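You operate a simulated robot arm through the tools that you are given. There is no shell and no other tool.

You run a simulated robot arm. Do the job below in one go: nothing can be reset, and whatever is moved stays where it is left.

Task
Put things in order on the cleaning bench. At the end: the white cleaner dropper is on the black detector box; the black blower bulb stands where the blue height gauge stood; the silver gauge block from the cleaning bench stands where the black blower bulb stood; the blue height gauge is on the silver prism plate; whatever was shut is shut again. Leave all else as you found it, and nothing knocked over.

Only the result counts: the job must be done as asked and must still hold three seconds after the hand-in. Knocking over, shifting, dropping, spilling or breaking anything else fails it.

Robot
A 7-joint arm with a two-finger parallel gripper, fixed in place. Base frame: the origin is at the foot of the arm, x ahead of it, y to its left, z up; the work surface is at about z = 850. Units: mm, degrees, N and s.
With the tool pointing down near the work surface it reaches from about 100 to 640 mm from the base axis. Its first joint turns from -66.0 to 66.0 degrees. Payload 1.57 kg.
The TCP is the grasp point between the finger pads, 30 mm short of the fingertips. In the tool frame z runs along the fingers and y along their closing line. The gripper opens to 80 mm. The fingers are 17 mm wide and 12 mm thick; the gripper's body (40 by 82 mm) begins 80 mm behind the TCP.
Orientation is that of the tool frame in the base frame, as [roll, pitch, yaw] about the fixed x, y, z axes, in that order (R = Rz(yaw) Ry(pitch) Rx(roll)). With the fingers straight down and closing along the base's y, the tool's x points along the base's -x, its y along +y and its z along -z.

Tools
- The arm moves only by the tool drive_tool. Its argument "steps" is a list of rows, each a list of 6 numbers: the shift along the base's x, y, z in mm, then the turn, a rotation vector about the base's x, y, z in rad. In form: [[dx, dy, dz, ax, ay, az], ...]. A call has 1 to 20 rows; each row is the pose to reach, as a shift and turn from the pose commanded when the call began. "jaw" is the opening, from 0 (shut) to 1 (fully open), set as the call begins (left out, the last holds). Rows are played at 5 a second. More than 50 mm and 8.6 degrees between two rows, or a gripper value outside its range, and nothing of the call is played. Where a pose cannot be reached the arm comes as near as it can. A force on the tool above 40 N (or 10 N above the force at the start of the call, whichever is more), or a blocked arm, ends the call early, and 0.2 s more pass. Each finger travels about 72 mm/s and halts on what it meets, pressing with about 38 N; the grip force reading is that of the motor and also rises with nothing between the fingers. The clock runs only during rows and for 0.2 s after the last one: add rows that repeat a pose to give the fingers time. It gives the time, the measured TCP pose, the force on the tool (base axes), the opening and the grip force at its end, in the units of the frame above (readings bear some noise), with the torque about the TCP (base axes, N m) and any sound that the robot's microphone picked up.
- Cameras (640 x 400 px; columns grow to the right, rows downward): "scene" is fixed at [59.7, 432.3, 1435.7]; the picture's right is [-0.75, -0.66, 0.00], its down [-0.31, 0.36, -0.88] and it looks along [0.58, -0.66, -0.48] (base axes); focal length 315 px, centre (320, 200). "wrist" rides on the gripper at [72, -7, -122] in the tool frame; the picture's right is [0.09, 1.00, 0.00], its down [-0.84, 0.08, -0.54] and it looks along [-0.54, 0.05, 0.84] (tool axes); focal length 238 px, centre (320, 200). There is no depth. A picture from a camera that has moved, and an enlarged one, comes with that camera's place and axes in the base frame and with its lens.
- capture(camera): a new picture of that camera. It takes no simulated time.
- inspect(camera, box): a new picture of the part [left, top, right, bottom] of that camera's present view, enlarged. It takes no simulated time.
- job_done(): hands the job in; it is judged then, once.

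Nothing tells you positions but the pictures and the camera data. Unless the task says otherwise, let go and move clear before handing in.

The tools are called after ">>>" as name(argument=value, ...) on one line, values as JSON. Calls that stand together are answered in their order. drive_tool: Moves the arm, as the interface text tells. Its arguments: {"type":"object","properties":{"steps":{"type":"array","items":{"type":"array","items":{"type":"number"}}},"jaw":{"type":"number"}},"required":["steps"]} The other tools are called the same way: capture (camera) takes a picture; inspect (camera, box) takes an enlarged picture of a part of a camera's view; job_done () hands the job in.

At the start:

```text
t: 0.0
tool_pos: [381.5, -68.8, 1232.0]
tcp_rot: [180.0, -0.1, 179.9]
wrist_force: [0.5, 0.2, -0.6]
torque: [-0.01, 0.03, -0.02]
opening: 80.0
grasp_force: 0.1
```

scene: 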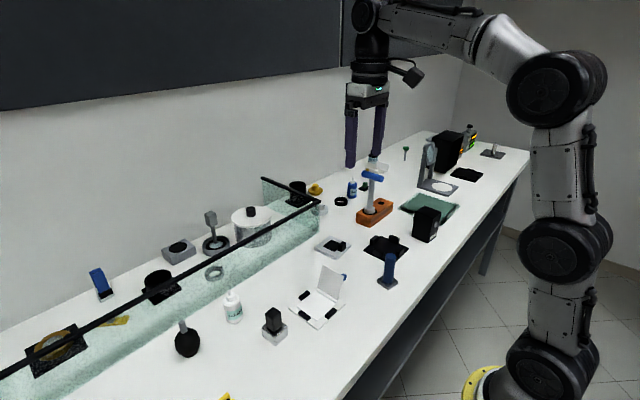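
wrist: 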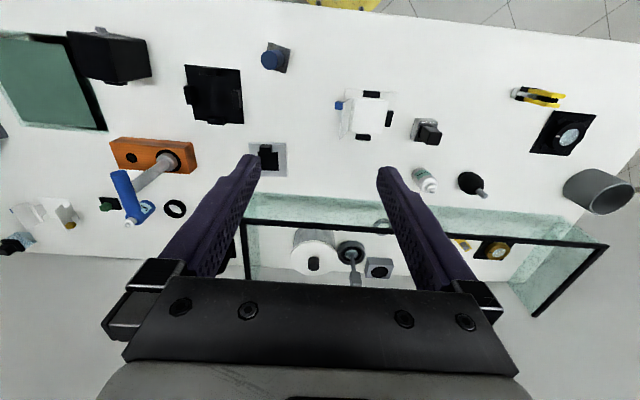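

I see a bench with a glass-walled section and many small items; I'll take enlarged pictures first to identify each object before moving.

>>> inspect(camera="scene", box=[140, 230, 360, 368])

>>> inspect(camera="scene", box=[300, 120, 520, 258])

>>> inspect(camera="scene", box=[300, 190, 460, 290])

>>> inspect(camera="scene", box=[0, 170, 340, 400])

>>> inspect(camera="wrist", box=[320, 60, 640, 260])

>>> inspect(camera="wrist", box=[0, 20, 320, 260])

```text
2.90 times, centred on (250, 299) of scene
camera zoom: at [59.7, 432.3, 1435.7], right [-0.75, -0.66, 0.0], down [-0.31, 0.36, -0.88], along [0.58, -0.66, -0.48], focal length 912 px, centre (523, -87)
```

zoom: 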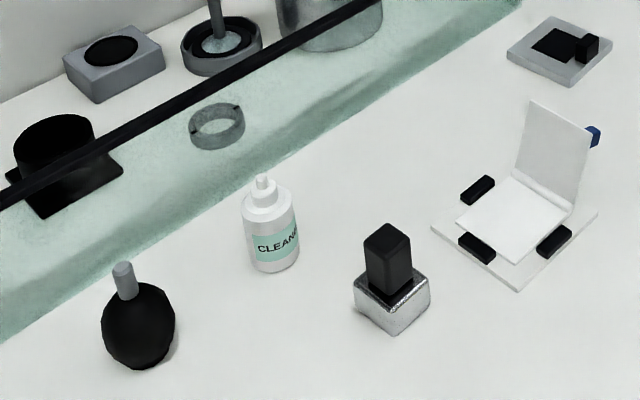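

```text
2.90 times, centred on (410, 189) of scene
camera zoom: at [59.7, 432.3, 1435.7], right [-0.75, -0.66, 0.0], down [-0.31, 0.36, -0.88], along [0.58, -0.66, -0.48], focal length 912 px, centre (59, 232)
```

zoom: 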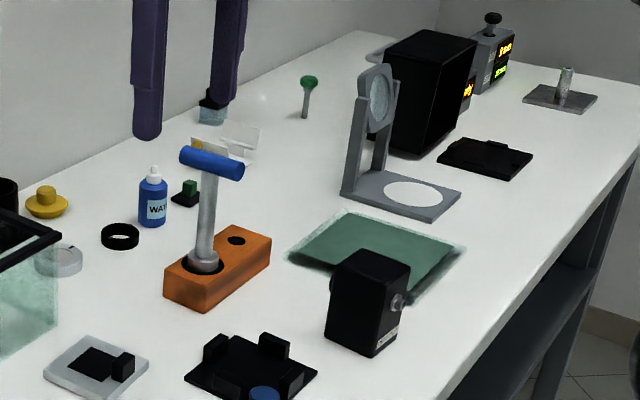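

```text
4.00 times, centred on (380, 240) of scene
camera zoom: at [59.7, 432.3, 1435.7], right [-0.75, -0.66, 0.0], down [-0.31, 0.36, -0.88], along [0.58, -0.66, -0.48], focal length 1259 px, centre (80, 40)
```

zoom: 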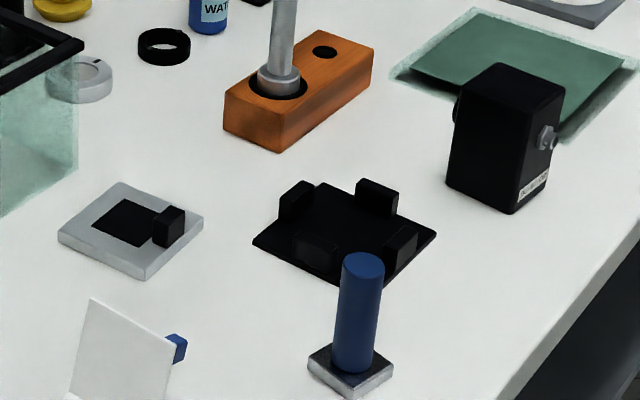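

```text
1.74 times, centred on (170, 285) of scene
camera zoom: at [59.7, 432.3, 1435.7], right [-0.75, -0.66, 0.0], down [-0.31, 0.36, -0.88], along [0.58, -0.66, -0.48], focal length 547 px, centre (581, 52)
```

zoom: 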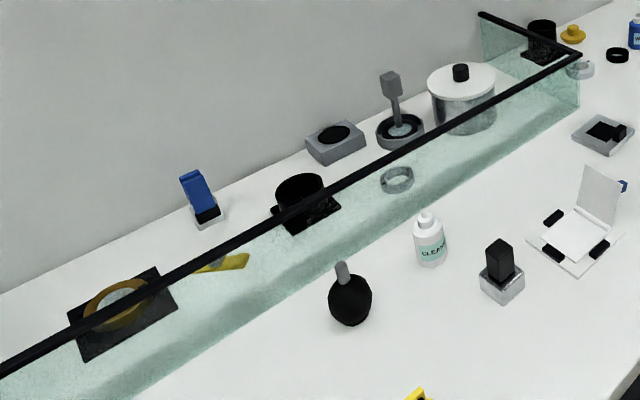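

```text
2.00 times, centred on (480, 160) of wrist
camera zoom: at [309.4, -75.0, 1354.5], right [-0.09, 1.0, 0.0], down [0.84, 0.08, 0.54], along [0.54, 0.05, -0.84], focal length 477 px, centre (0, 280)
```

zoom: 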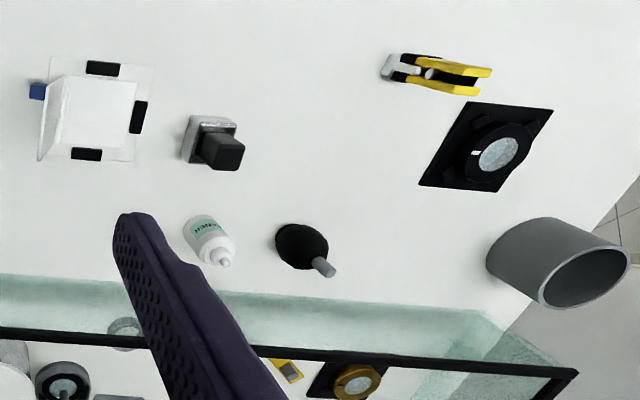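

```text
1.67 times, centred on (160, 140) of wrist
camera zoom: at [309.4, -75.0, 1354.5], right [-0.09, 1.0, 0.0], down [0.84, 0.08, 0.54], along [0.54, 0.05, -0.84], focal length 397 px, centre (587, 300)
```

zoom: 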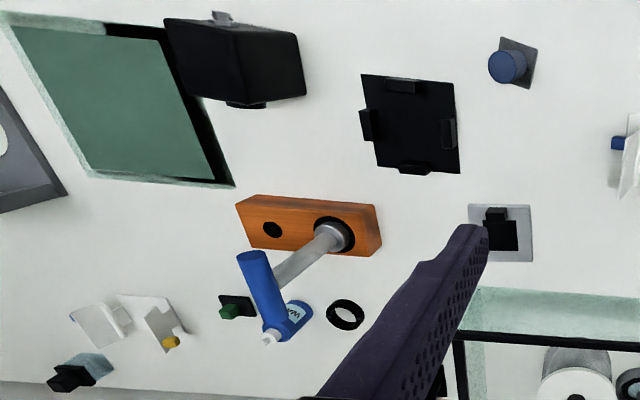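

I'm zooming further to read labels and tell apart the gauge, plate and box candidates.

>>> inspect(camera="scene", box=[400, 195, 460, 250])

>>> inspect(camera="scene", box=[420, 115, 516, 175])

>>> inspect(camera="scene", box=[330, 120, 426, 210])

>>> inspect(camera="scene", box=[280, 230, 420, 335])

>>> inspect(camera="scene", box=[80, 195, 280, 310])

>>> inspect(camera="wrist", box=[130, 20, 330, 190])

>>> inspect(camera="wrist", box=[270, 200, 420, 290])

>>> inspect(camera="wrist", box=[320, 70, 500, 210])

```text
7.27 times, centred on (430, 222) of scene
camera zoom: at [59.7, 432.3, 1435.7], right [-0.75, -0.66, 0.0], down [-0.31, 0.36, -0.88], along [0.58, -0.66, -0.48], focal length 2289 px, centre (-480, 36)
```

zoom: 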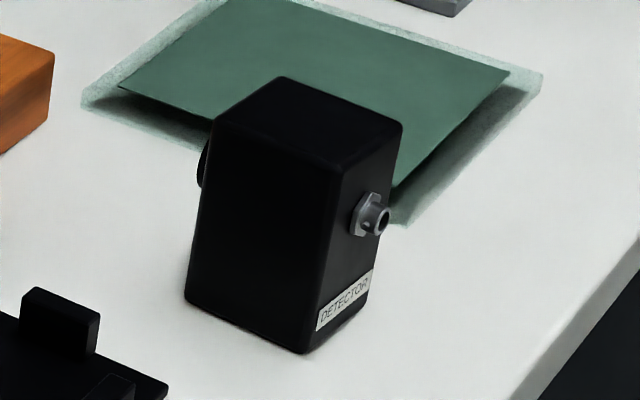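

```text
6.67 times, centred on (468, 145) of scene
camera zoom: at [59.7, 432.3, 1435.7], right [-0.75, -0.66, 0.0], down [-0.31, 0.36, -0.88], along [0.58, -0.66, -0.48], focal length 2098 px, centre (-667, 567)
```

zoom: 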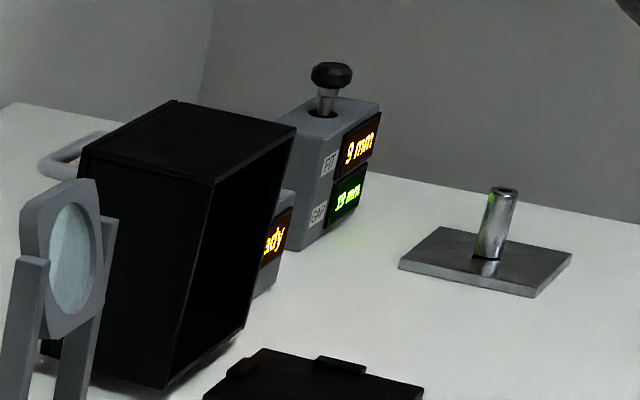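

```text
4.44 times, centred on (378, 165) of scene
camera zoom: at [59.7, 432.3, 1435.7], right [-0.75, -0.66, 0.0], down [-0.31, 0.36, -0.88], along [0.58, -0.66, -0.48], focal length 1399 px, centre (62, 356)
```

zoom: 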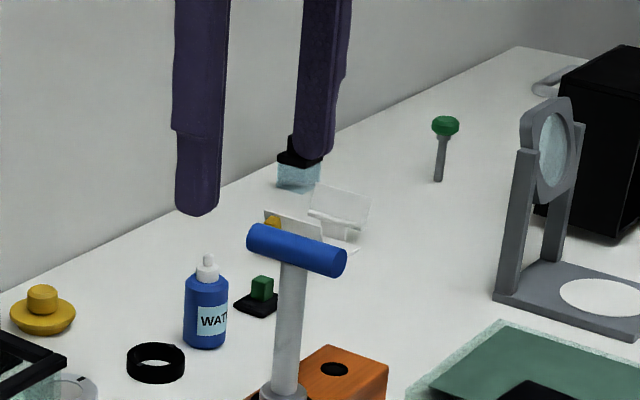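

```text
3.81 times, centred on (350, 282) of scene
camera zoom: at [59.7, 432.3, 1435.7], right [-0.75, -0.66, 0.0], down [-0.31, 0.36, -0.88], along [0.58, -0.66, -0.48], focal length 1199 px, centre (206, -114)
```

zoom: 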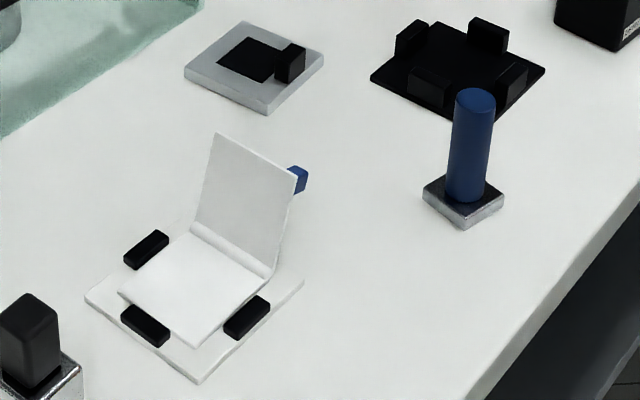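

```text
3.20 times, centred on (180, 252) of scene
camera zoom: at [59.7, 432.3, 1435.7], right [-0.75, -0.66, 0.0], down [-0.31, 0.36, -0.88], along [0.58, -0.66, -0.48], focal length 1007 px, centre (768, 32)
```

zoom: 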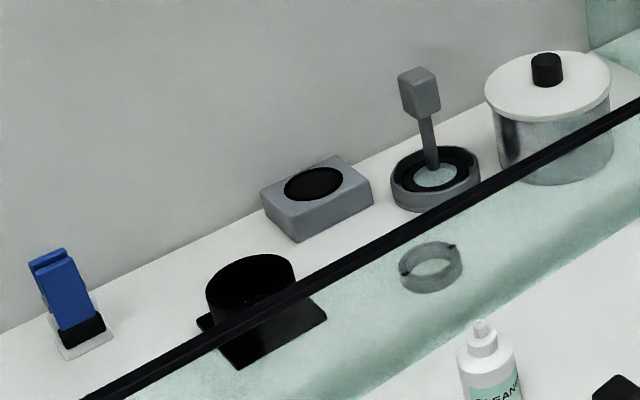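

```text
2.35 times, centred on (230, 105) of wrist
camera zoom: at [309.4, -75.0, 1354.5], right [-0.09, 1.0, 0.0], down [0.84, 0.08, 0.54], along [0.54, 0.05, -0.84], focal length 561 px, centre (532, 424)
```

zoom: 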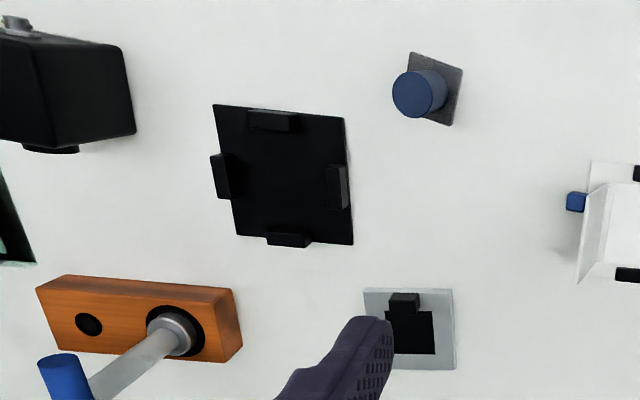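

```text
4.27 times, centred on (345, 245) of wrist
camera zoom: at [309.4, -75.0, 1354.5], right [-0.09, 1.0, 0.0], down [0.84, 0.08, 0.54], along [0.54, 0.05, -0.84], focal length 1017 px, centre (213, 8)
```

zoom: 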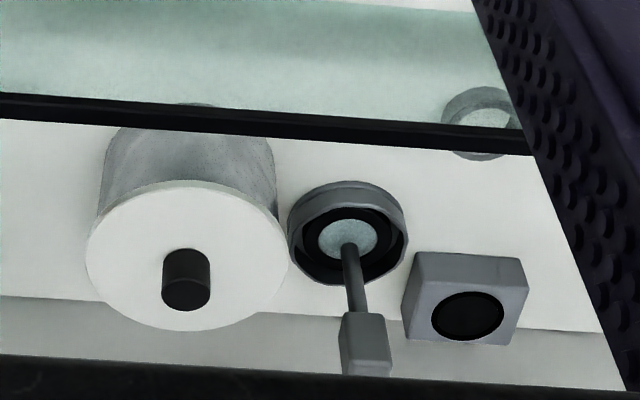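

```text
2.86 times, centred on (410, 140) of wrist
camera zoom: at [309.4, -75.0, 1354.5], right [-0.09, 1.0, 0.0], down [0.84, 0.08, 0.54], along [0.54, 0.05, -0.84], focal length 681 px, centre (63, 371)
```

zoom: 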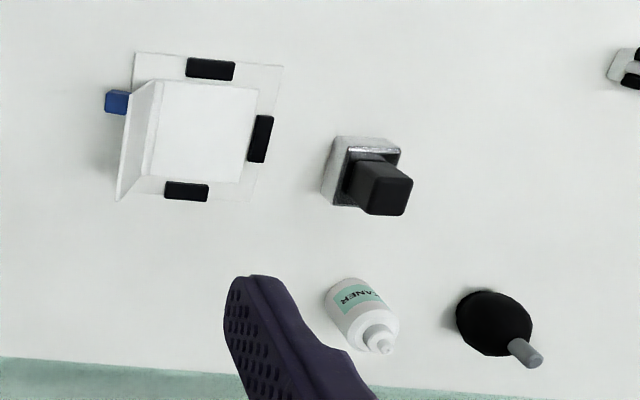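

The layout now reads clearly: cleaner bottle near (540,180), blower bulb near (540,295), gauge block near (435,155), blue height gauge near (333,-147), silver prism plate near (537,-175), and the DETECTOR box further to -y. I'll move the wrist camera over the left side for sharper positions.

>>> drive_tool(steps=[[2, 32, -20, 0, 0, 0], [4, 64, -40, 0, 0, 0], [6, 96, -60, 0, 0, 0], [8, 128, -80, 0, 0, 0], [10, 160, -100, 0, 0, 0], [12, 192, -120, 0, 0, 0], [14, 224, -140, 0, 0, 0], [16, 256, -160, 0, 0, 0], [18, 289, -182, 0, 0, 0], [18, 289, -182, 0, 0, 0], [18, 289, -182, 0, 0, 0]])

>>> capture(camera="wrist")

>>> inspect(camera="wrist", box=[160, 60, 480, 260])

>>> capture(camera="scene")

```text
t: 2.4
tool_pos: [399.2, 220.5, 1050.6]
tcp_rot: [-179.9, 0.0, 179.9]
wrist_force: [0.3, -0.3, -0.8]
torque: [-0.04, 0.03, 0.01]
opening: 80.1
grasp_force: 0.2
```

```text
taken
camera wrist: at [327.6, 213.9, 1172.6], right [-0.09, 1.0, 0.0], down [0.84, 0.08, 0.54], along [0.54, 0.05, -0.84], focal length 238 px, centre (320, 200)
```

wrist: 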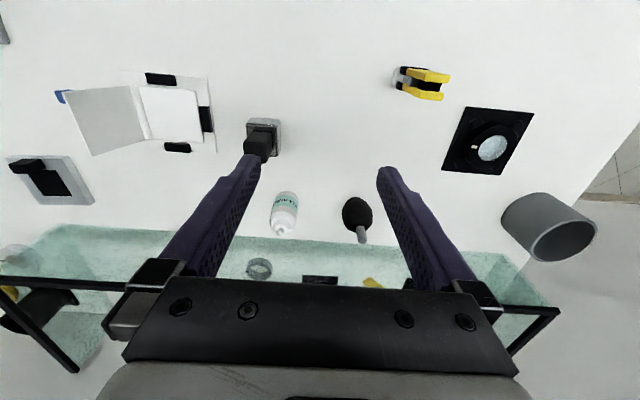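

```text
2.00 times, centred on (320, 160) of wrist
camera zoom: at [327.6, 213.9, 1172.6], right [-0.09, 1.0, 0.0], down [0.84, 0.08, 0.54], along [0.54, 0.05, -0.84], focal length 477 px, centre (320, 280)
```

zoom: 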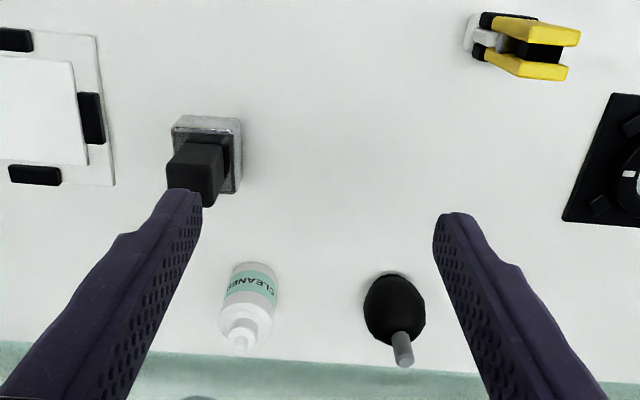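

```text
taken
```

scene: 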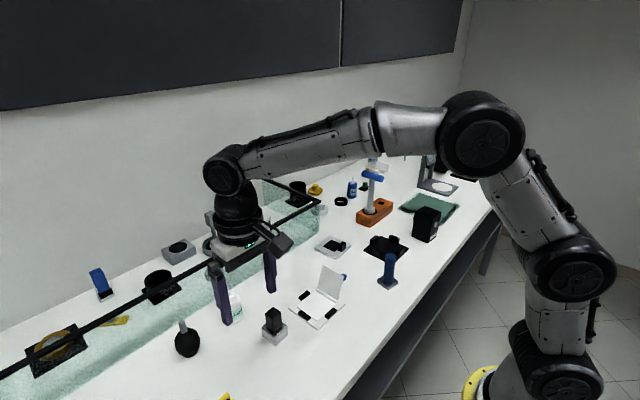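

The cleaner, gauge block and blower are well in view between the fingers. I'll zoom on each to fix footprints, sizes and rotation.

>>> inspect(camera="wrist", box=[230, 105, 300, 165])

>>> inspect(camera="wrist", box=[255, 180, 385, 255])

>>> inspect(camera="scene", box=[160, 290, 310, 375])

>>> inspect(camera="wrist", box=[0, 60, 240, 220])

```text
6.67 times, centred on (265, 135) of wrist
camera zoom: at [327.6, 213.9, 1172.6], right [-0.09, 1.0, 0.0], down [0.84, 0.08, 0.54], along [0.54, 0.05, -0.84], focal length 1589 px, centre (687, 633)
```

zoom: 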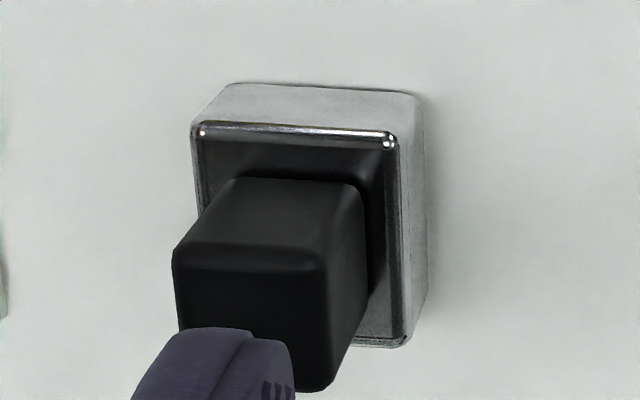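

```text
4.92 times, centred on (320, 218) of wrist
camera zoom: at [327.6, 213.9, 1172.6], right [-0.09, 1.0, 0.0], down [0.84, 0.08, 0.54], along [0.54, 0.05, -0.84], focal length 1173 px, centre (320, 114)
```

zoom: 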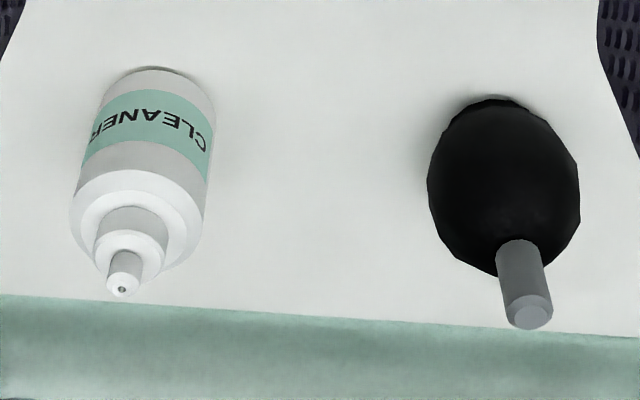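

```text
4.27 times, centred on (235, 332) of scene
camera zoom: at [59.7, 432.3, 1435.7], right [-0.75, -0.66, 0.0], down [-0.31, 0.36, -0.88], along [0.58, -0.66, -0.48], focal length 1343 px, centre (683, -365)
```

zoom: 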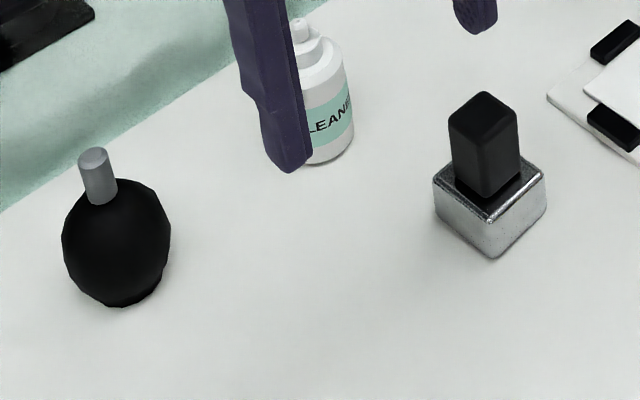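

```text
2.50 times, centred on (120, 140) of wrist
camera zoom: at [327.6, 213.9, 1172.6], right [-0.09, 1.0, 0.0], down [0.84, 0.08, 0.54], along [0.54, 0.05, -0.84], focal length 596 px, centre (820, 350)
```

zoom: 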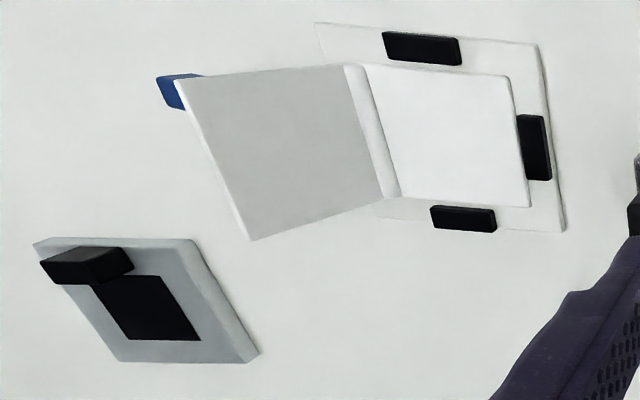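

Positions agree between both cameras: gauge block about (436,150), blower about (534,291), cleaner about (541,181). Next I go over the blue height gauge at about (337,-148) to check it and the right-hand side close up.

>>> drive_tool(steps=[[-6, -37, 0, 0, 0, 0], [-12, -74, 0, 0, 0, 0], [-18, -111, 0, 0, 0, 0], [-25, -148, 0, 0, 0, 0], [-31, -185, 0, 0, 0, 0], [-37, -222, 0, 0, 0, 0], [-43, -259, 0, 0, 0, 0], [-50, -296, 0, 0, 0, 0], [-56, -333, 0, 0, 0, 0], [-62, -368, 0, 0, 0, 0], [-62, -368, 0, 0, 0, 0], [-62, -368, 0, 0, 0, 0]])

>>> capture(camera="wrist")

>>> inspect(camera="wrist", box=[260, 80, 400, 180])

>>> inspect(camera="wrist", box=[200, 180, 380, 290])

>>> capture(camera="scene")

```text
t: 5.0
tool_pos: [336.8, -147.2, 1051.8]
tcp_rot: [-180.0, -0.1, -180.0]
wrist_force: [-0.7, 0.9, -1.0]
torque: [-0.02, 0.05, 0.0]
opening: 80.1
grasp_force: 0.0
```

```text
taken
camera wrist: at [265.3, -154.0, 1173.5], right [-0.09, 1.0, 0.0], down [0.84, 0.08, 0.54], along [0.54, 0.05, -0.84], focal length 238 px, centre (320, 200)
```

wrist: 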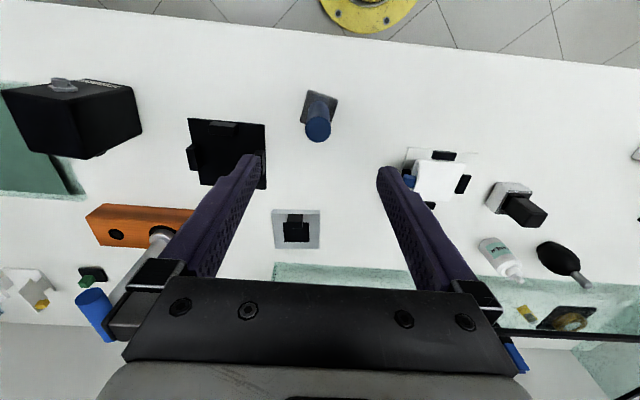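

```text
4.00 times, centred on (330, 130) of wrist
camera zoom: at [265.3, -154.0, 1173.5], right [-0.09, 1.0, 0.0], down [0.84, 0.08, 0.54], along [0.54, 0.05, -0.84], focal length 953 px, centre (280, 480)
```

zoom: 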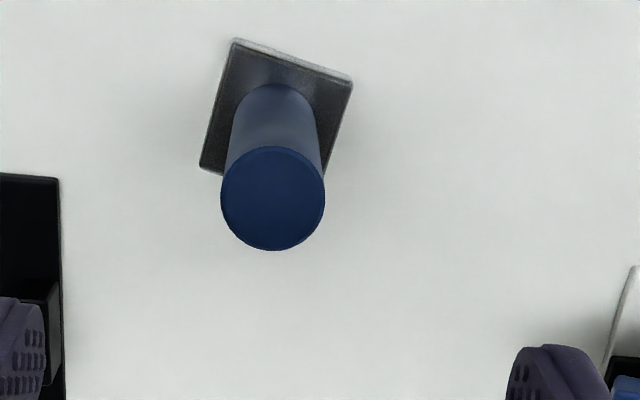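

```text
3.56 times, centred on (290, 235) of wrist
camera zoom: at [265.3, -154.0, 1173.5], right [-0.09, 1.0, 0.0], down [0.84, 0.08, 0.54], along [0.54, 0.05, -0.84], focal length 848 px, centre (427, 76)
```

zoom: 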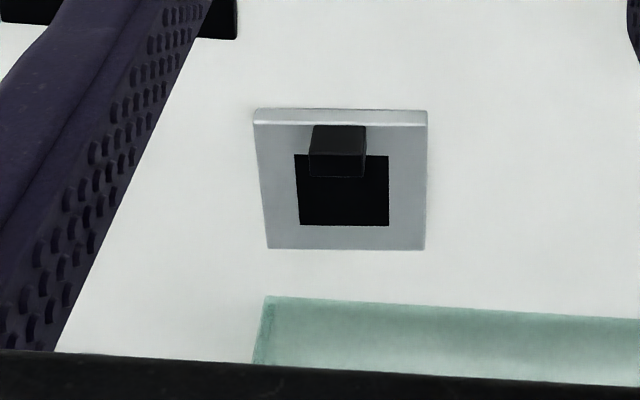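

```text
taken
```

scene: 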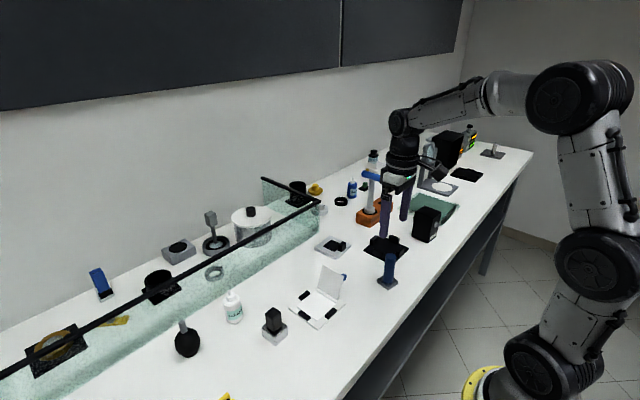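

The blue height gauge stands at about (333,-149.5), base turned about -13°, and the prism plate is centred at about (536,-170) with a free 44 mm dark pad behind its stop block. I'll descend with part-open jaws around the blue column.

>>> drive_tool(steps=[[-4, -2, -15, 0, 0, 0], [-4, -2, -45, 0, 0, 0], [-4, -2, -70, 0, 0, 0], [-4, -2, -70, 0, 0, 0]], jaw=0.8)

>>> inspect(camera="wrist", box=[200, 60, 440, 220])

>>> inspect(camera="scene", box=[320, 180, 460, 300])

```text
t: 6.0
tool_pos: [333.5, -150.4, 979.8]
tcp_rot: [180.0, 0.0, -180.0]
wrist_force: [0.2, -0.1, 0.3]
torque: [-0.04, -0.03, -0.01]
opening: 64.0
grasp_force: 0.0
```

```text
2.50 times, centred on (320, 140) of wrist
camera zoom: at [261.2, -156.3, 1102.4], right [-0.09, 1.0, 0.0], down [0.84, 0.08, 0.54], along [0.54, 0.05, -0.84], focal length 596 px, centre (320, 350)
```

zoom: 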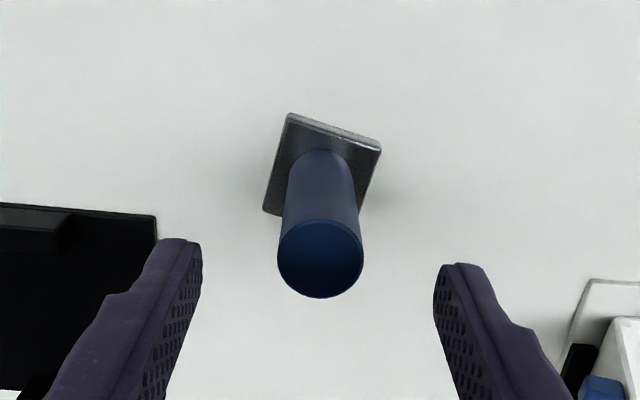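

```text
3.33 times, centred on (390, 240) of scene
camera zoom: at [59.7, 432.3, 1435.7], right [-0.75, -0.66, 0.0], down [-0.31, 0.36, -0.88], along [0.58, -0.66, -0.48], focal length 1049 px, centre (87, 67)
```

zoom: 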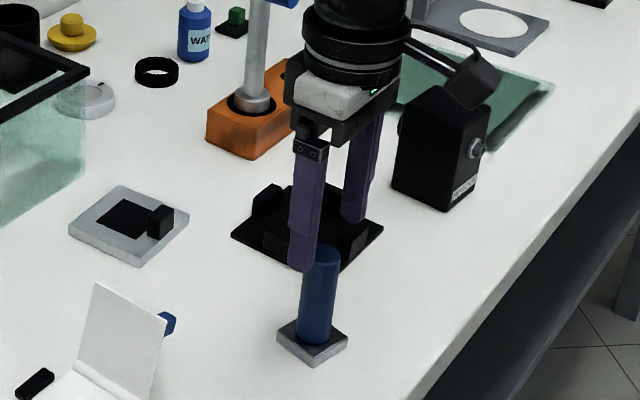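

The gauge column is centred between the fingers. I go down to TCP z≈905 and close on it.

>>> drive_tool(steps=[[0, 0, -25, 0, 0, 0], [0, 0, -50, 0, 0, 0], [0, 0, -75, 0, 0, 0], [0, 0, -75, 0, 0, 0]])

>>> inspect(camera="wrist", box=[200, 60, 440, 220])

>>> inspect(camera="scene", box=[340, 220, 440, 300])

```text
t: 7.0
tool_pos: [333.3, -151.1, 906.1]
tcp_rot: [-179.9, 0.0, -179.9]
wrist_force: [0.6, 0.3, 0.6]
torque: [0.01, -0.02, 0.0]
opening: 64.0
grasp_force: 0.1
```

```text
2.50 times, centred on (320, 140) of wrist
camera zoom: at [261.0, -156.5, 1028.1], right [-0.09, 1.0, 0.0], down [0.84, 0.08, 0.54], along [0.54, 0.05, -0.84], focal length 596 px, centre (320, 350)
```

zoom: 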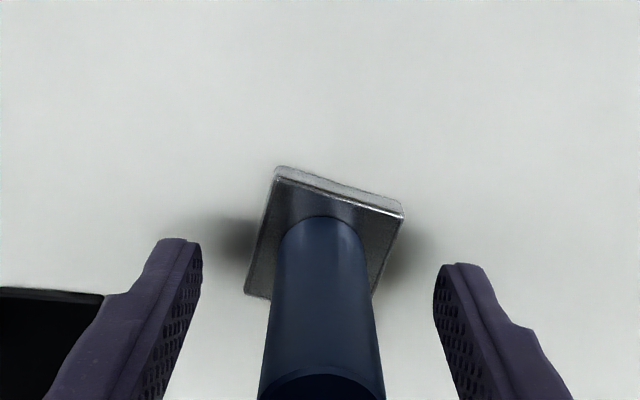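

```text
5.00 times, centred on (390, 260) of scene
camera zoom: at [59.7, 432.3, 1435.7], right [-0.75, -0.66, 0.0], down [-0.31, 0.36, -0.88], along [0.58, -0.66, -0.48], focal length 1574 px, centre (-30, -100)
```

zoom: 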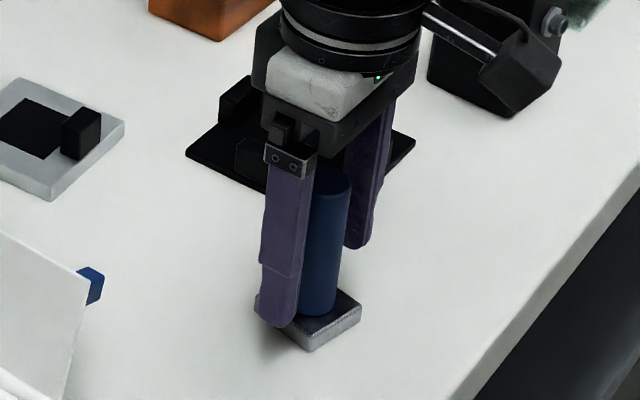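

The fingers flank the column above its base with room to spare. I close the jaws now.

>>> drive_tool(steps=[[0, 0, 0, 0, 0, 0], [0, 0, 0, 0, 0, 0], [0, 0, 0, 0, 0, 0], [0, 0, 0, 0, 0, 0], [0, 0, 0, 0, 0, 0]], jaw=0)

>>> inspect(camera="wrist", box=[200, 60, 440, 220])

```text
t: 8.2
tool_pos: [333.5, -151.3, 906.5]
tcp_rot: [179.9, 0.1, -180.0]
wrist_force: [-0.8, -1.3, -0.5]
torque: [0.0, -0.01, -0.02]
opening: 24.7
grasp_force: 36.4
```

```text
2.50 times, centred on (320, 140) of wrist
camera zoom: at [261.0, -156.5, 1028.3], right [-0.09, 1.0, 0.0], down [0.84, 0.08, 0.54], along [0.54, 0.05, -0.84], focal length 596 px, centre (320, 350)
```

zoom: 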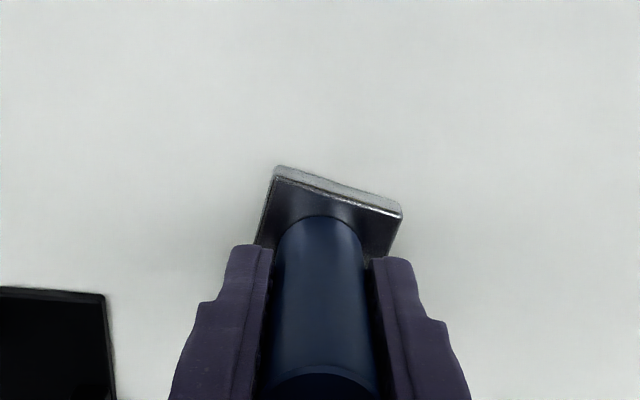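

The height gauge is gripped (25 mm, 36 N). I lift it straight up, carry it over the prism plate, and turn it about 18° to square it with the plate.

>>> drive_tool(steps=[[0, 0, 15, 0, 0, 0], [0, 0, 45, 0, 0, 0], [0, 0, 80, 0, 0, 0], [0, 0, 110, 0, 0, 0], [25, -2, 120, 0, 0, 0.03], [55, -5, 120, 0, 0, 0.08], [85, -8, 120, 0, 0, 0.13], [115, -11, 120, 0, 0, 0.18], [145, -14, 120, 0, 0, 0.23], [175, -17, 120, 0, 0, 0.28], [205, -20, 120, 0, 0, 0.314], [205, -20, 120, 0, 0, 0.314], [205, -20, 120, 0, 0, 0.314]])

>>> capture(camera="wrist")

>>> inspect(camera="wrist", box=[200, 40, 440, 200])

>>> inspect(camera="scene", box=[290, 180, 430, 280])

```text
t: 11.0
tool_pos: [538.3, -170.0, 1025.1]
tcp_rot: [180.0, 0.1, -162.0]
wrist_force: [-0.3, 0.1, -1.3]
torque: [0.0, 0.04, -0.01]
opening: 24.5
grasp_force: 36.2
```

```text
taken
camera wrist: at [471.7, -197.7, 1147.7], right [-0.39, 0.92, 0.0], down [0.77, 0.33, 0.54], along [0.5, 0.21, -0.84], focal length 238 px, centre (320, 200)
```

wrist: 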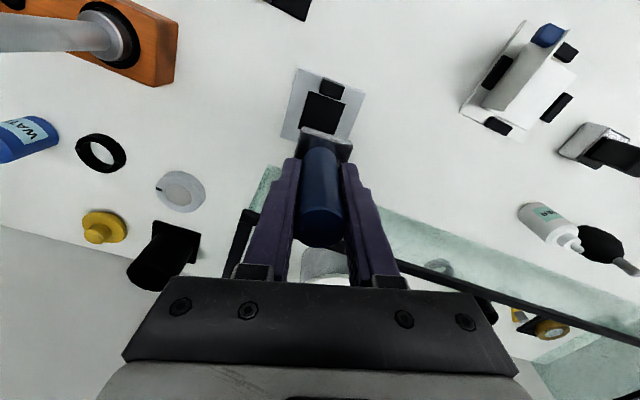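

```text
2.50 times, centred on (320, 120) of wrist
camera zoom: at [471.7, -197.7, 1147.7], right [-0.39, 0.92, 0.0], down [0.77, 0.33, 0.54], along [0.5, 0.21, -0.84], focal length 596 px, centre (320, 400)
```

zoom: 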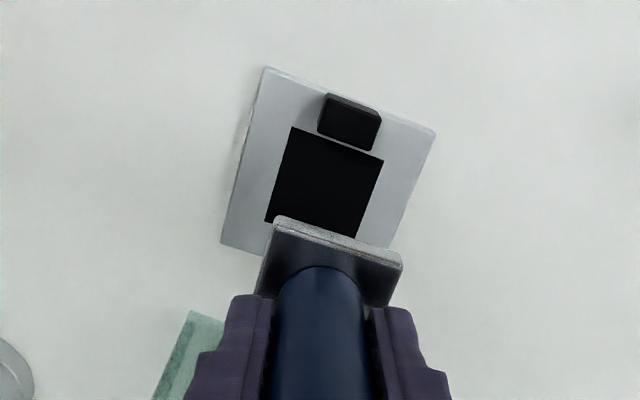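

```text
4.00 times, centred on (360, 230) of scene
camera zoom: at [59.7, 432.3, 1435.7], right [-0.75, -0.66, 0.0], down [-0.31, 0.36, -0.88], along [0.58, -0.66, -0.48], focal length 1259 px, centre (160, 80)
```

zoom: 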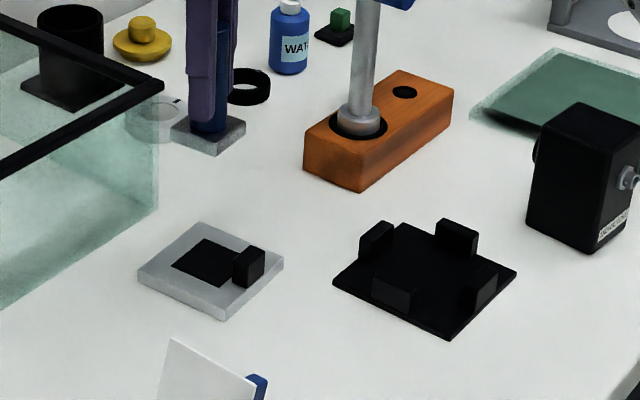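

The gauge hangs square over the plate, about 1 mm off the pad's centre. I lower it most of the way, then ease it down watching the force.

>>> drive_tool(steps=[[-1, -0.5, -25, 0, 0, 0], [-1, -0.5, -50, 0, 0, 0], [-1, -0.5, -75, 0, 0, 0], [-1, -0.5, -95, 0, 0, 0], [-1, -0.5, -95, 0, 0, 0]])

>>> inspect(camera="wrist", box=[200, 40, 440, 200])

>>> inspect(camera="scene", box=[290, 200, 380, 265])

```text
t: 12.2
tool_pos: [539.2, -170.1, 931.3]
tcp_rot: [180.0, 0.0, -162.0]
wrist_force: [0.1, -0.9, -1.4]
torque: [-0.02, 0.01, -0.02]
opening: 24.7
grasp_force: 36.3
```

```text
2.50 times, centred on (320, 120) of wrist
camera zoom: at [471.8, -198.4, 1052.6], right [-0.39, 0.92, 0.0], down [0.77, 0.33, 0.54], along [0.5, 0.21, -0.84], focal length 596 px, centre (320, 400)
```

zoom: 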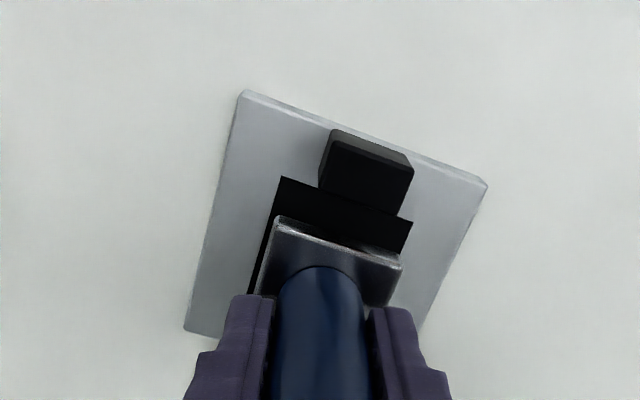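

```text
6.15 times, centred on (335, 232) of scene
camera zoom: at [59.7, 432.3, 1435.7], right [-0.75, -0.66, 0.0], down [-0.31, 0.36, -0.88], along [0.58, -0.66, -0.48], focal length 1937 px, centre (228, 0)
```

zoom: 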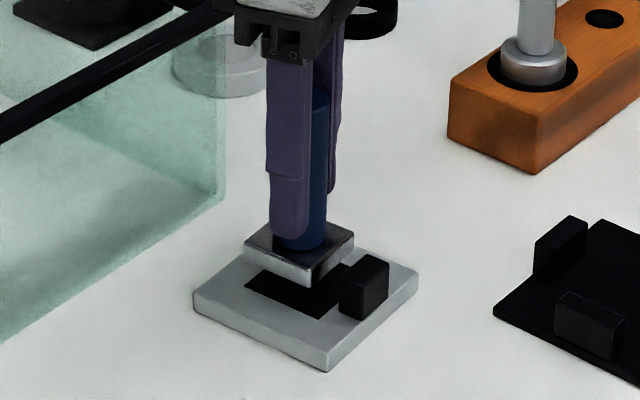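

The base is about 12 mm above the pad and clear of the stop block. I ease down in small steps.

>>> drive_tool(steps=[[-1.5, 0, -3, 0, 0, 0], [-1.5, 0, -6, 0, 0, 0], [-1.5, 0, -8, 0, 0, 0], [-1.5, 0, -10, 0, 0, 0], [-1.5, 0, -10, 0, 0, 0]])

>>> inspect(camera="scene", box=[290, 200, 380, 265])

```text
t: 13.4
tool_pos: [536.1, -171.0, 920.5]
tcp_rot: [180.0, 0.0, -162.1]
wrist_force: [0.2, 0.0, -0.9]
torque: [-0.04, 0.03, 0.03]
opening: 24.6
grasp_force: 36.4
```

```text
6.15 times, centred on (335, 232) of scene
camera zoom: at [59.7, 432.3, 1435.7], right [-0.75, -0.66, 0.0], down [-0.31, 0.36, -0.88], along [0.58, -0.66, -0.48], focal length 1937 px, centre (228, 0)
```

zoom: 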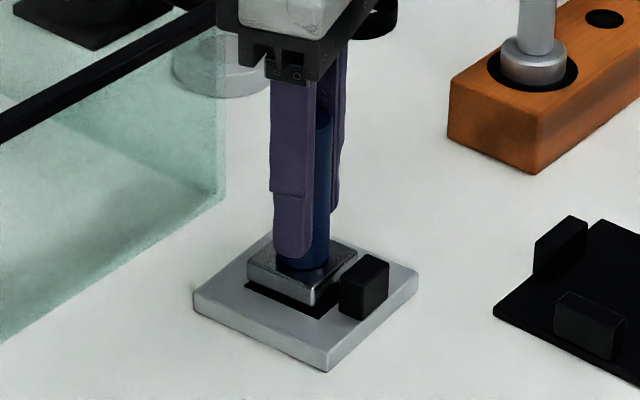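

A couple of millimetres remain. I continue in 1 mm steps.

>>> drive_tool(steps=[[0, 0, -1, 0, 0, 0], [0, 0, -2, 0, 0, 0], [0, 0, -2, 0, 0, 0]])

```text
t: 14.2
tool_pos: [535.9, -170.4, 919.4]
tcp_rot: [-180.0, -0.1, -162.1]
wrist_force: [-0.5, 1.1, -0.4]
torque: [-0.03, 0.01, 0.03]
opening: 24.6
grasp_force: 36.4
```

>>> drive_tool(steps=[[0, 0, -1, 0, 0, 0], [0, 0, -1, 0, 0, 0]])

>>> inspect(camera="scene", box=[315, 220, 365, 255])

```text
t: 14.8
tool_pos: [535.3, -171.0, 919.0]
tcp_rot: [180.0, 0.0, -162.0]
wrist_force: [-0.3, -0.4, -0.1]
torque: [0.02, 0.03, 0.01]
opening: 24.6
grasp_force: 36.6
```

```text
11.43 times, centred on (340, 238) of scene
camera zoom: at [59.7, 432.3, 1435.7], right [-0.75, -0.66, 0.0], down [-0.31, 0.36, -0.88], along [0.58, -0.66, -0.48], focal length 3597 px, centre (91, -229)
```

zoom: 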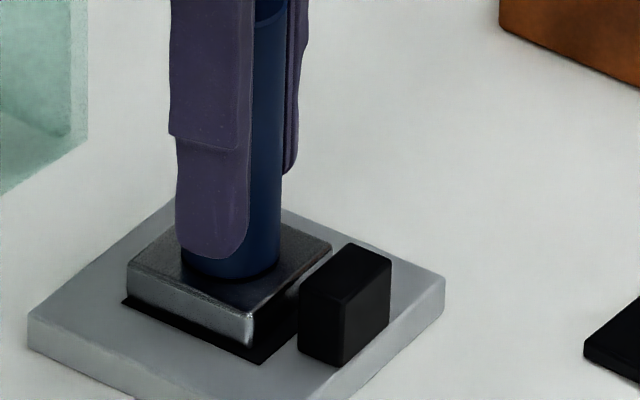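

Still no clear contact force; another small step down.

>>> drive_tool(steps=[[0, 0, -1, 0, 0, 0], [0, 0, -1, 0, 0, 0]])

>>> inspect(camera="scene", box=[315, 220, 365, 255])

```text
t: 15.4
tool_pos: [536.8, -171.5, 918.7]
tcp_rot: [-179.9, 0.0, -162.1]
wrist_force: [-2.6, 0.2, 8.3]
torque: [0.09, 0.22, 0.03]
opening: 24.5
grasp_force: 36.0
```

```text
11.43 times, centred on (340, 238) of scene
camera zoom: at [59.5, 432.3, 1435.7], right [-0.75, -0.66, 0.0], down [-0.31, 0.36, -0.88], along [0.58, -0.66, -0.48], focal length 3597 px, centre (91, -229)
```

zoom: 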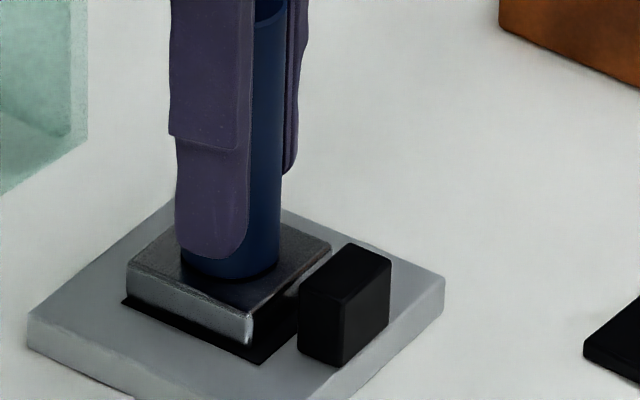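

Contact shows at 8 N, so the gauge rests on the plate. I open the jaws and rise clear.

>>> drive_tool(steps=[[0, 0, 0, 0, 0, 0], [0, 0, 0, 0, 0, 0], [0, 0, 0, 0, 0, 0], [0, 0, 20, 0, 0, 0], [0, 0, 55, 0, 0, 0], [0, 0, 95, 0, 0, 0], [0, 0, 135, 0, 0, 0], [0, 0, 135, 0, 0, 0]], jaw=0.8)

>>> inspect(camera="scene", box=[290, 200, 380, 265])

>>> capture(camera="wrist")

```text
t: 17.2
tool_pos: [534.9, -170.4, 1050.9]
tcp_rot: [-179.9, 0.0, -162.1]
wrist_force: [0.4, 0.1, 0.4]
torque: [0.02, -0.05, 0.0]
opening: 64.0
grasp_force: 0.1
```

```text
6.15 times, centred on (335, 232) of scene
camera zoom: at [59.7, 432.3, 1435.7], right [-0.75, -0.66, 0.0], down [-0.31, 0.36, -0.88], along [0.58, -0.66, -0.48], focal length 1937 px, centre (228, 0)
```

zoom: 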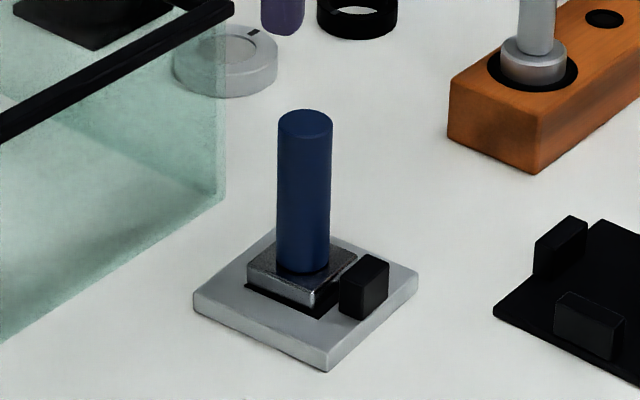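

```text
taken
camera wrist: at [468.9, -198.8, 1173.5], right [-0.39, 0.92, 0.0], down [0.77, 0.33, 0.54], along [0.5, 0.21, -0.84], focal length 238 px, centre (320, 200)
```

wrist: 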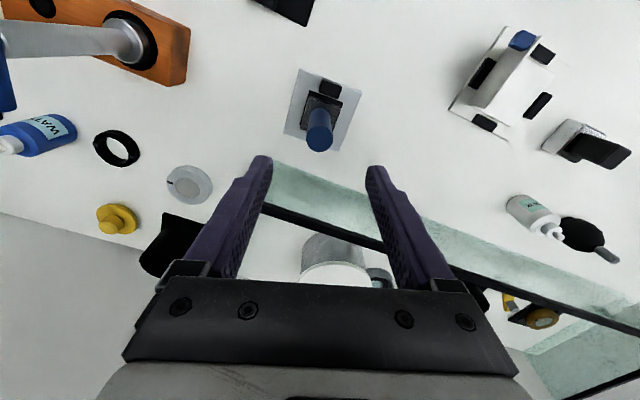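

The height gauge stands firmly on the prism plate. Next I travel to above the blower bulb at about (533,291), turning the hand back square.

>>> drive_tool(steps=[[-5, 35, 0, 0, 0, -0.04], [-10, 70, 0, 0, 0, -0.09], [-15, 108, 0, 0, 0, -0.14], [-20, 146, 0, 0, 0, -0.19], [-20, 184, 0, 0, 0, -0.24], [-20, 222, 0, 0, 0, -0.28], [-20, 260, 0, 0, 0, -0.314], [-20, 298, 0, 0, 0, -0.314], [-15, 336, -5, 0, 0, -0.314], [-12, 374, -10, 0, 0, -0.314], [-7, 412, -20, 0, 0, -0.314], [-3, 445, -30, 0, 0, -0.314], [-3, 461, -30, 0, 0, -0.314], [-3, 461, -30, 0, 0, -0.314], [-3, 461, -30, 0, 0, -0.314]])

>>> capture(camera="wrist")

>>> inspect(camera="wrist", box=[200, 60, 440, 220])

>>> inspect(camera="scene", box=[140, 230, 300, 370])

```text
t: 20.4
tool_pos: [534.3, 290.8, 1020.4]
tcp_rot: [-180.0, -0.1, 180.0]
wrist_force: [-0.6, 0.4, 0.3]
torque: [0.0, 0.01, -0.02]
opening: 64.0
grasp_force: 0.1
```

```text
taken
camera wrist: at [461.5, 284.7, 1142.7], right [-0.09, 1.0, 0.0], down [0.84, 0.08, 0.54], along [0.54, 0.05, -0.84], focal length 238 px, centre (320, 200)
```

wrist: 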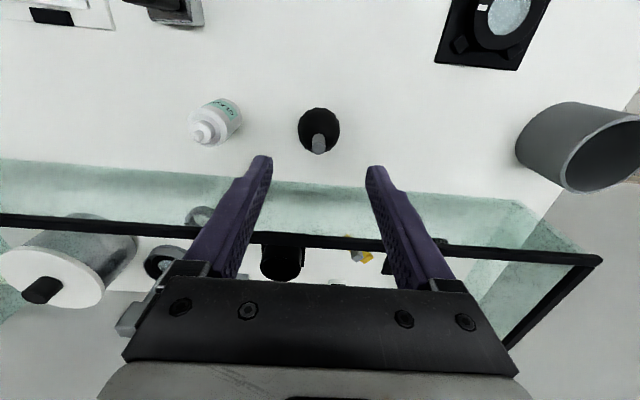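

```text
2.50 times, centred on (320, 140) of wrist
camera zoom: at [461.5, 284.7, 1142.7], right [-0.09, 1.0, 0.0], down [0.84, 0.08, 0.54], along [0.54, 0.05, -0.84], focal length 596 px, centre (320, 350)
```

zoom: 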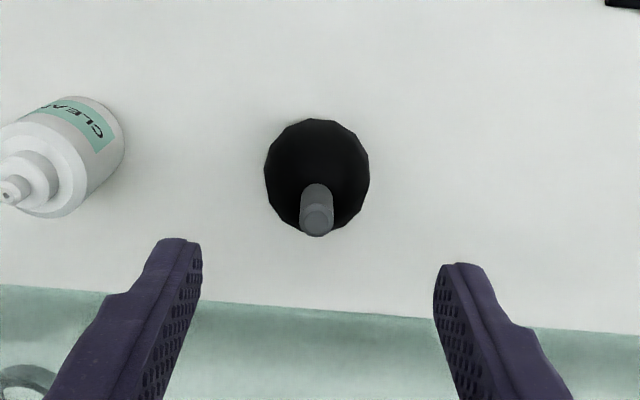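

```text
2.86 times, centred on (220, 300) of scene
camera zoom: at [59.7, 432.3, 1435.7], right [-0.75, -0.66, 0.0], down [-0.31, 0.36, -0.88], along [0.58, -0.66, -0.48], focal length 899 px, centre (606, -86)
```

zoom: 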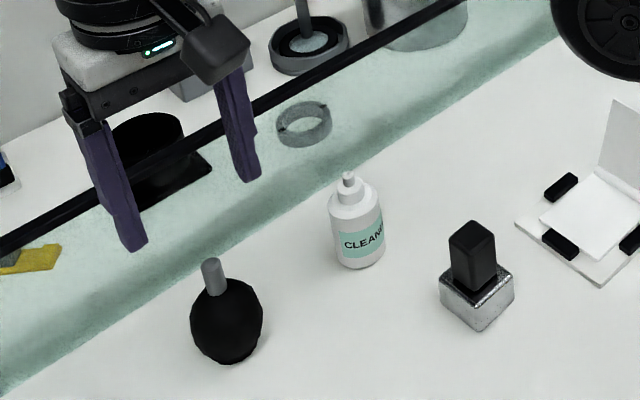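

The bulb is centred at about (536.5,290.3), within 3 mm of the hand. I correct and descend to grip it at its widest height.

>>> drive_tool(steps=[[3, -1, -15, 0, 0, 0], [3, -1, -45, 0, 0, 0], [3, -1, -80, 0, 0, 0], [3, -1, -110, 0, 0, 0], [3, -1, -135, 0, 0, 0], [3, -1, -135, 0, 0, 0], [3, -1, -135, 0, 0, 0]])

>>> inspect(camera="wrist", box=[200, 80, 440, 240])

>>> inspect(camera="scene", box=[140, 270, 260, 370])

```text
t: 22.0
tool_pos: [537.5, 290.7, 886.8]
tcp_rot: [180.0, 0.0, -179.9]
wrist_force: [-0.2, 0.4, 0.3]
torque: [-0.01, -0.03, -0.02]
opening: 64.2
grasp_force: 0.1
```

```text
2.50 times, centred on (320, 160) of wrist
camera zoom: at [464.4, 283.7, 1008.1], right [-0.09, 1.0, 0.0], down [0.84, 0.08, 0.54], along [0.54, 0.05, -0.84], focal length 596 px, centre (320, 300)
```

zoom: 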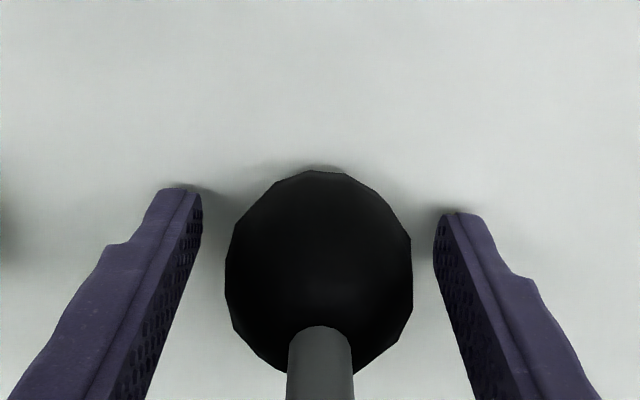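

```text
4.00 times, centred on (200, 320) of scene
camera zoom: at [59.7, 432.3, 1435.7], right [-0.75, -0.66, 0.0], down [-0.31, 0.36, -0.88], along [0.58, -0.66, -0.48], focal length 1259 px, centre (800, -280)
```

zoom: 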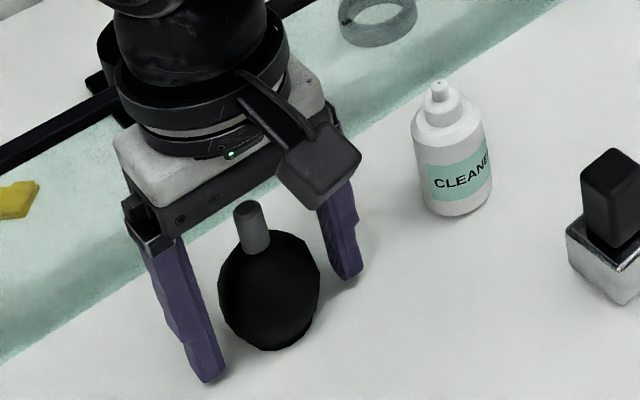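

The bulb sits centred between the pads. Closing now.

>>> drive_tool(steps=[[0, 0, 0, 0, 0, 0], [0, 0, 0, 0, 0, 0], [0, 0, 0, 0, 0, 0], [0, 0, 0, 0, 0, 0], [0, 0, 0, 0, 0, 0]], jaw=0)

>>> inspect(camera="wrist", box=[200, 80, 440, 240])

```text
t: 23.2
tool_pos: [536.7, 289.7, 886.4]
tcp_rot: [-180.0, -0.1, -180.0]
wrist_force: [1.0, -0.1, -0.8]
torque: [0.05, -0.01, -0.04]
opening: 44.9
grasp_force: 37.4
```

```text
2.50 times, centred on (320, 160) of wrist
camera zoom: at [464.4, 283.7, 1008.2], right [-0.09, 1.0, 0.0], down [0.84, 0.08, 0.54], along [0.54, 0.05, -0.84], focal length 596 px, centre (320, 300)
```

zoom: 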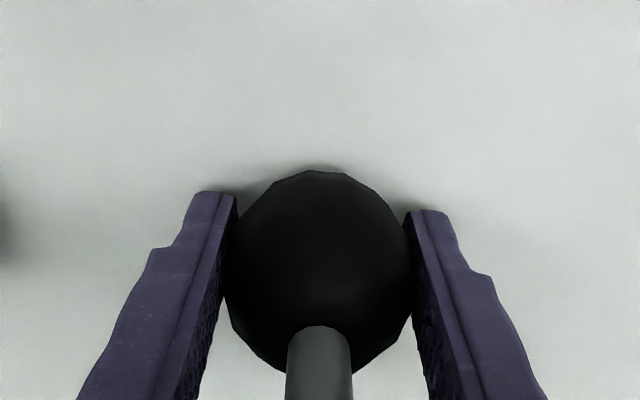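

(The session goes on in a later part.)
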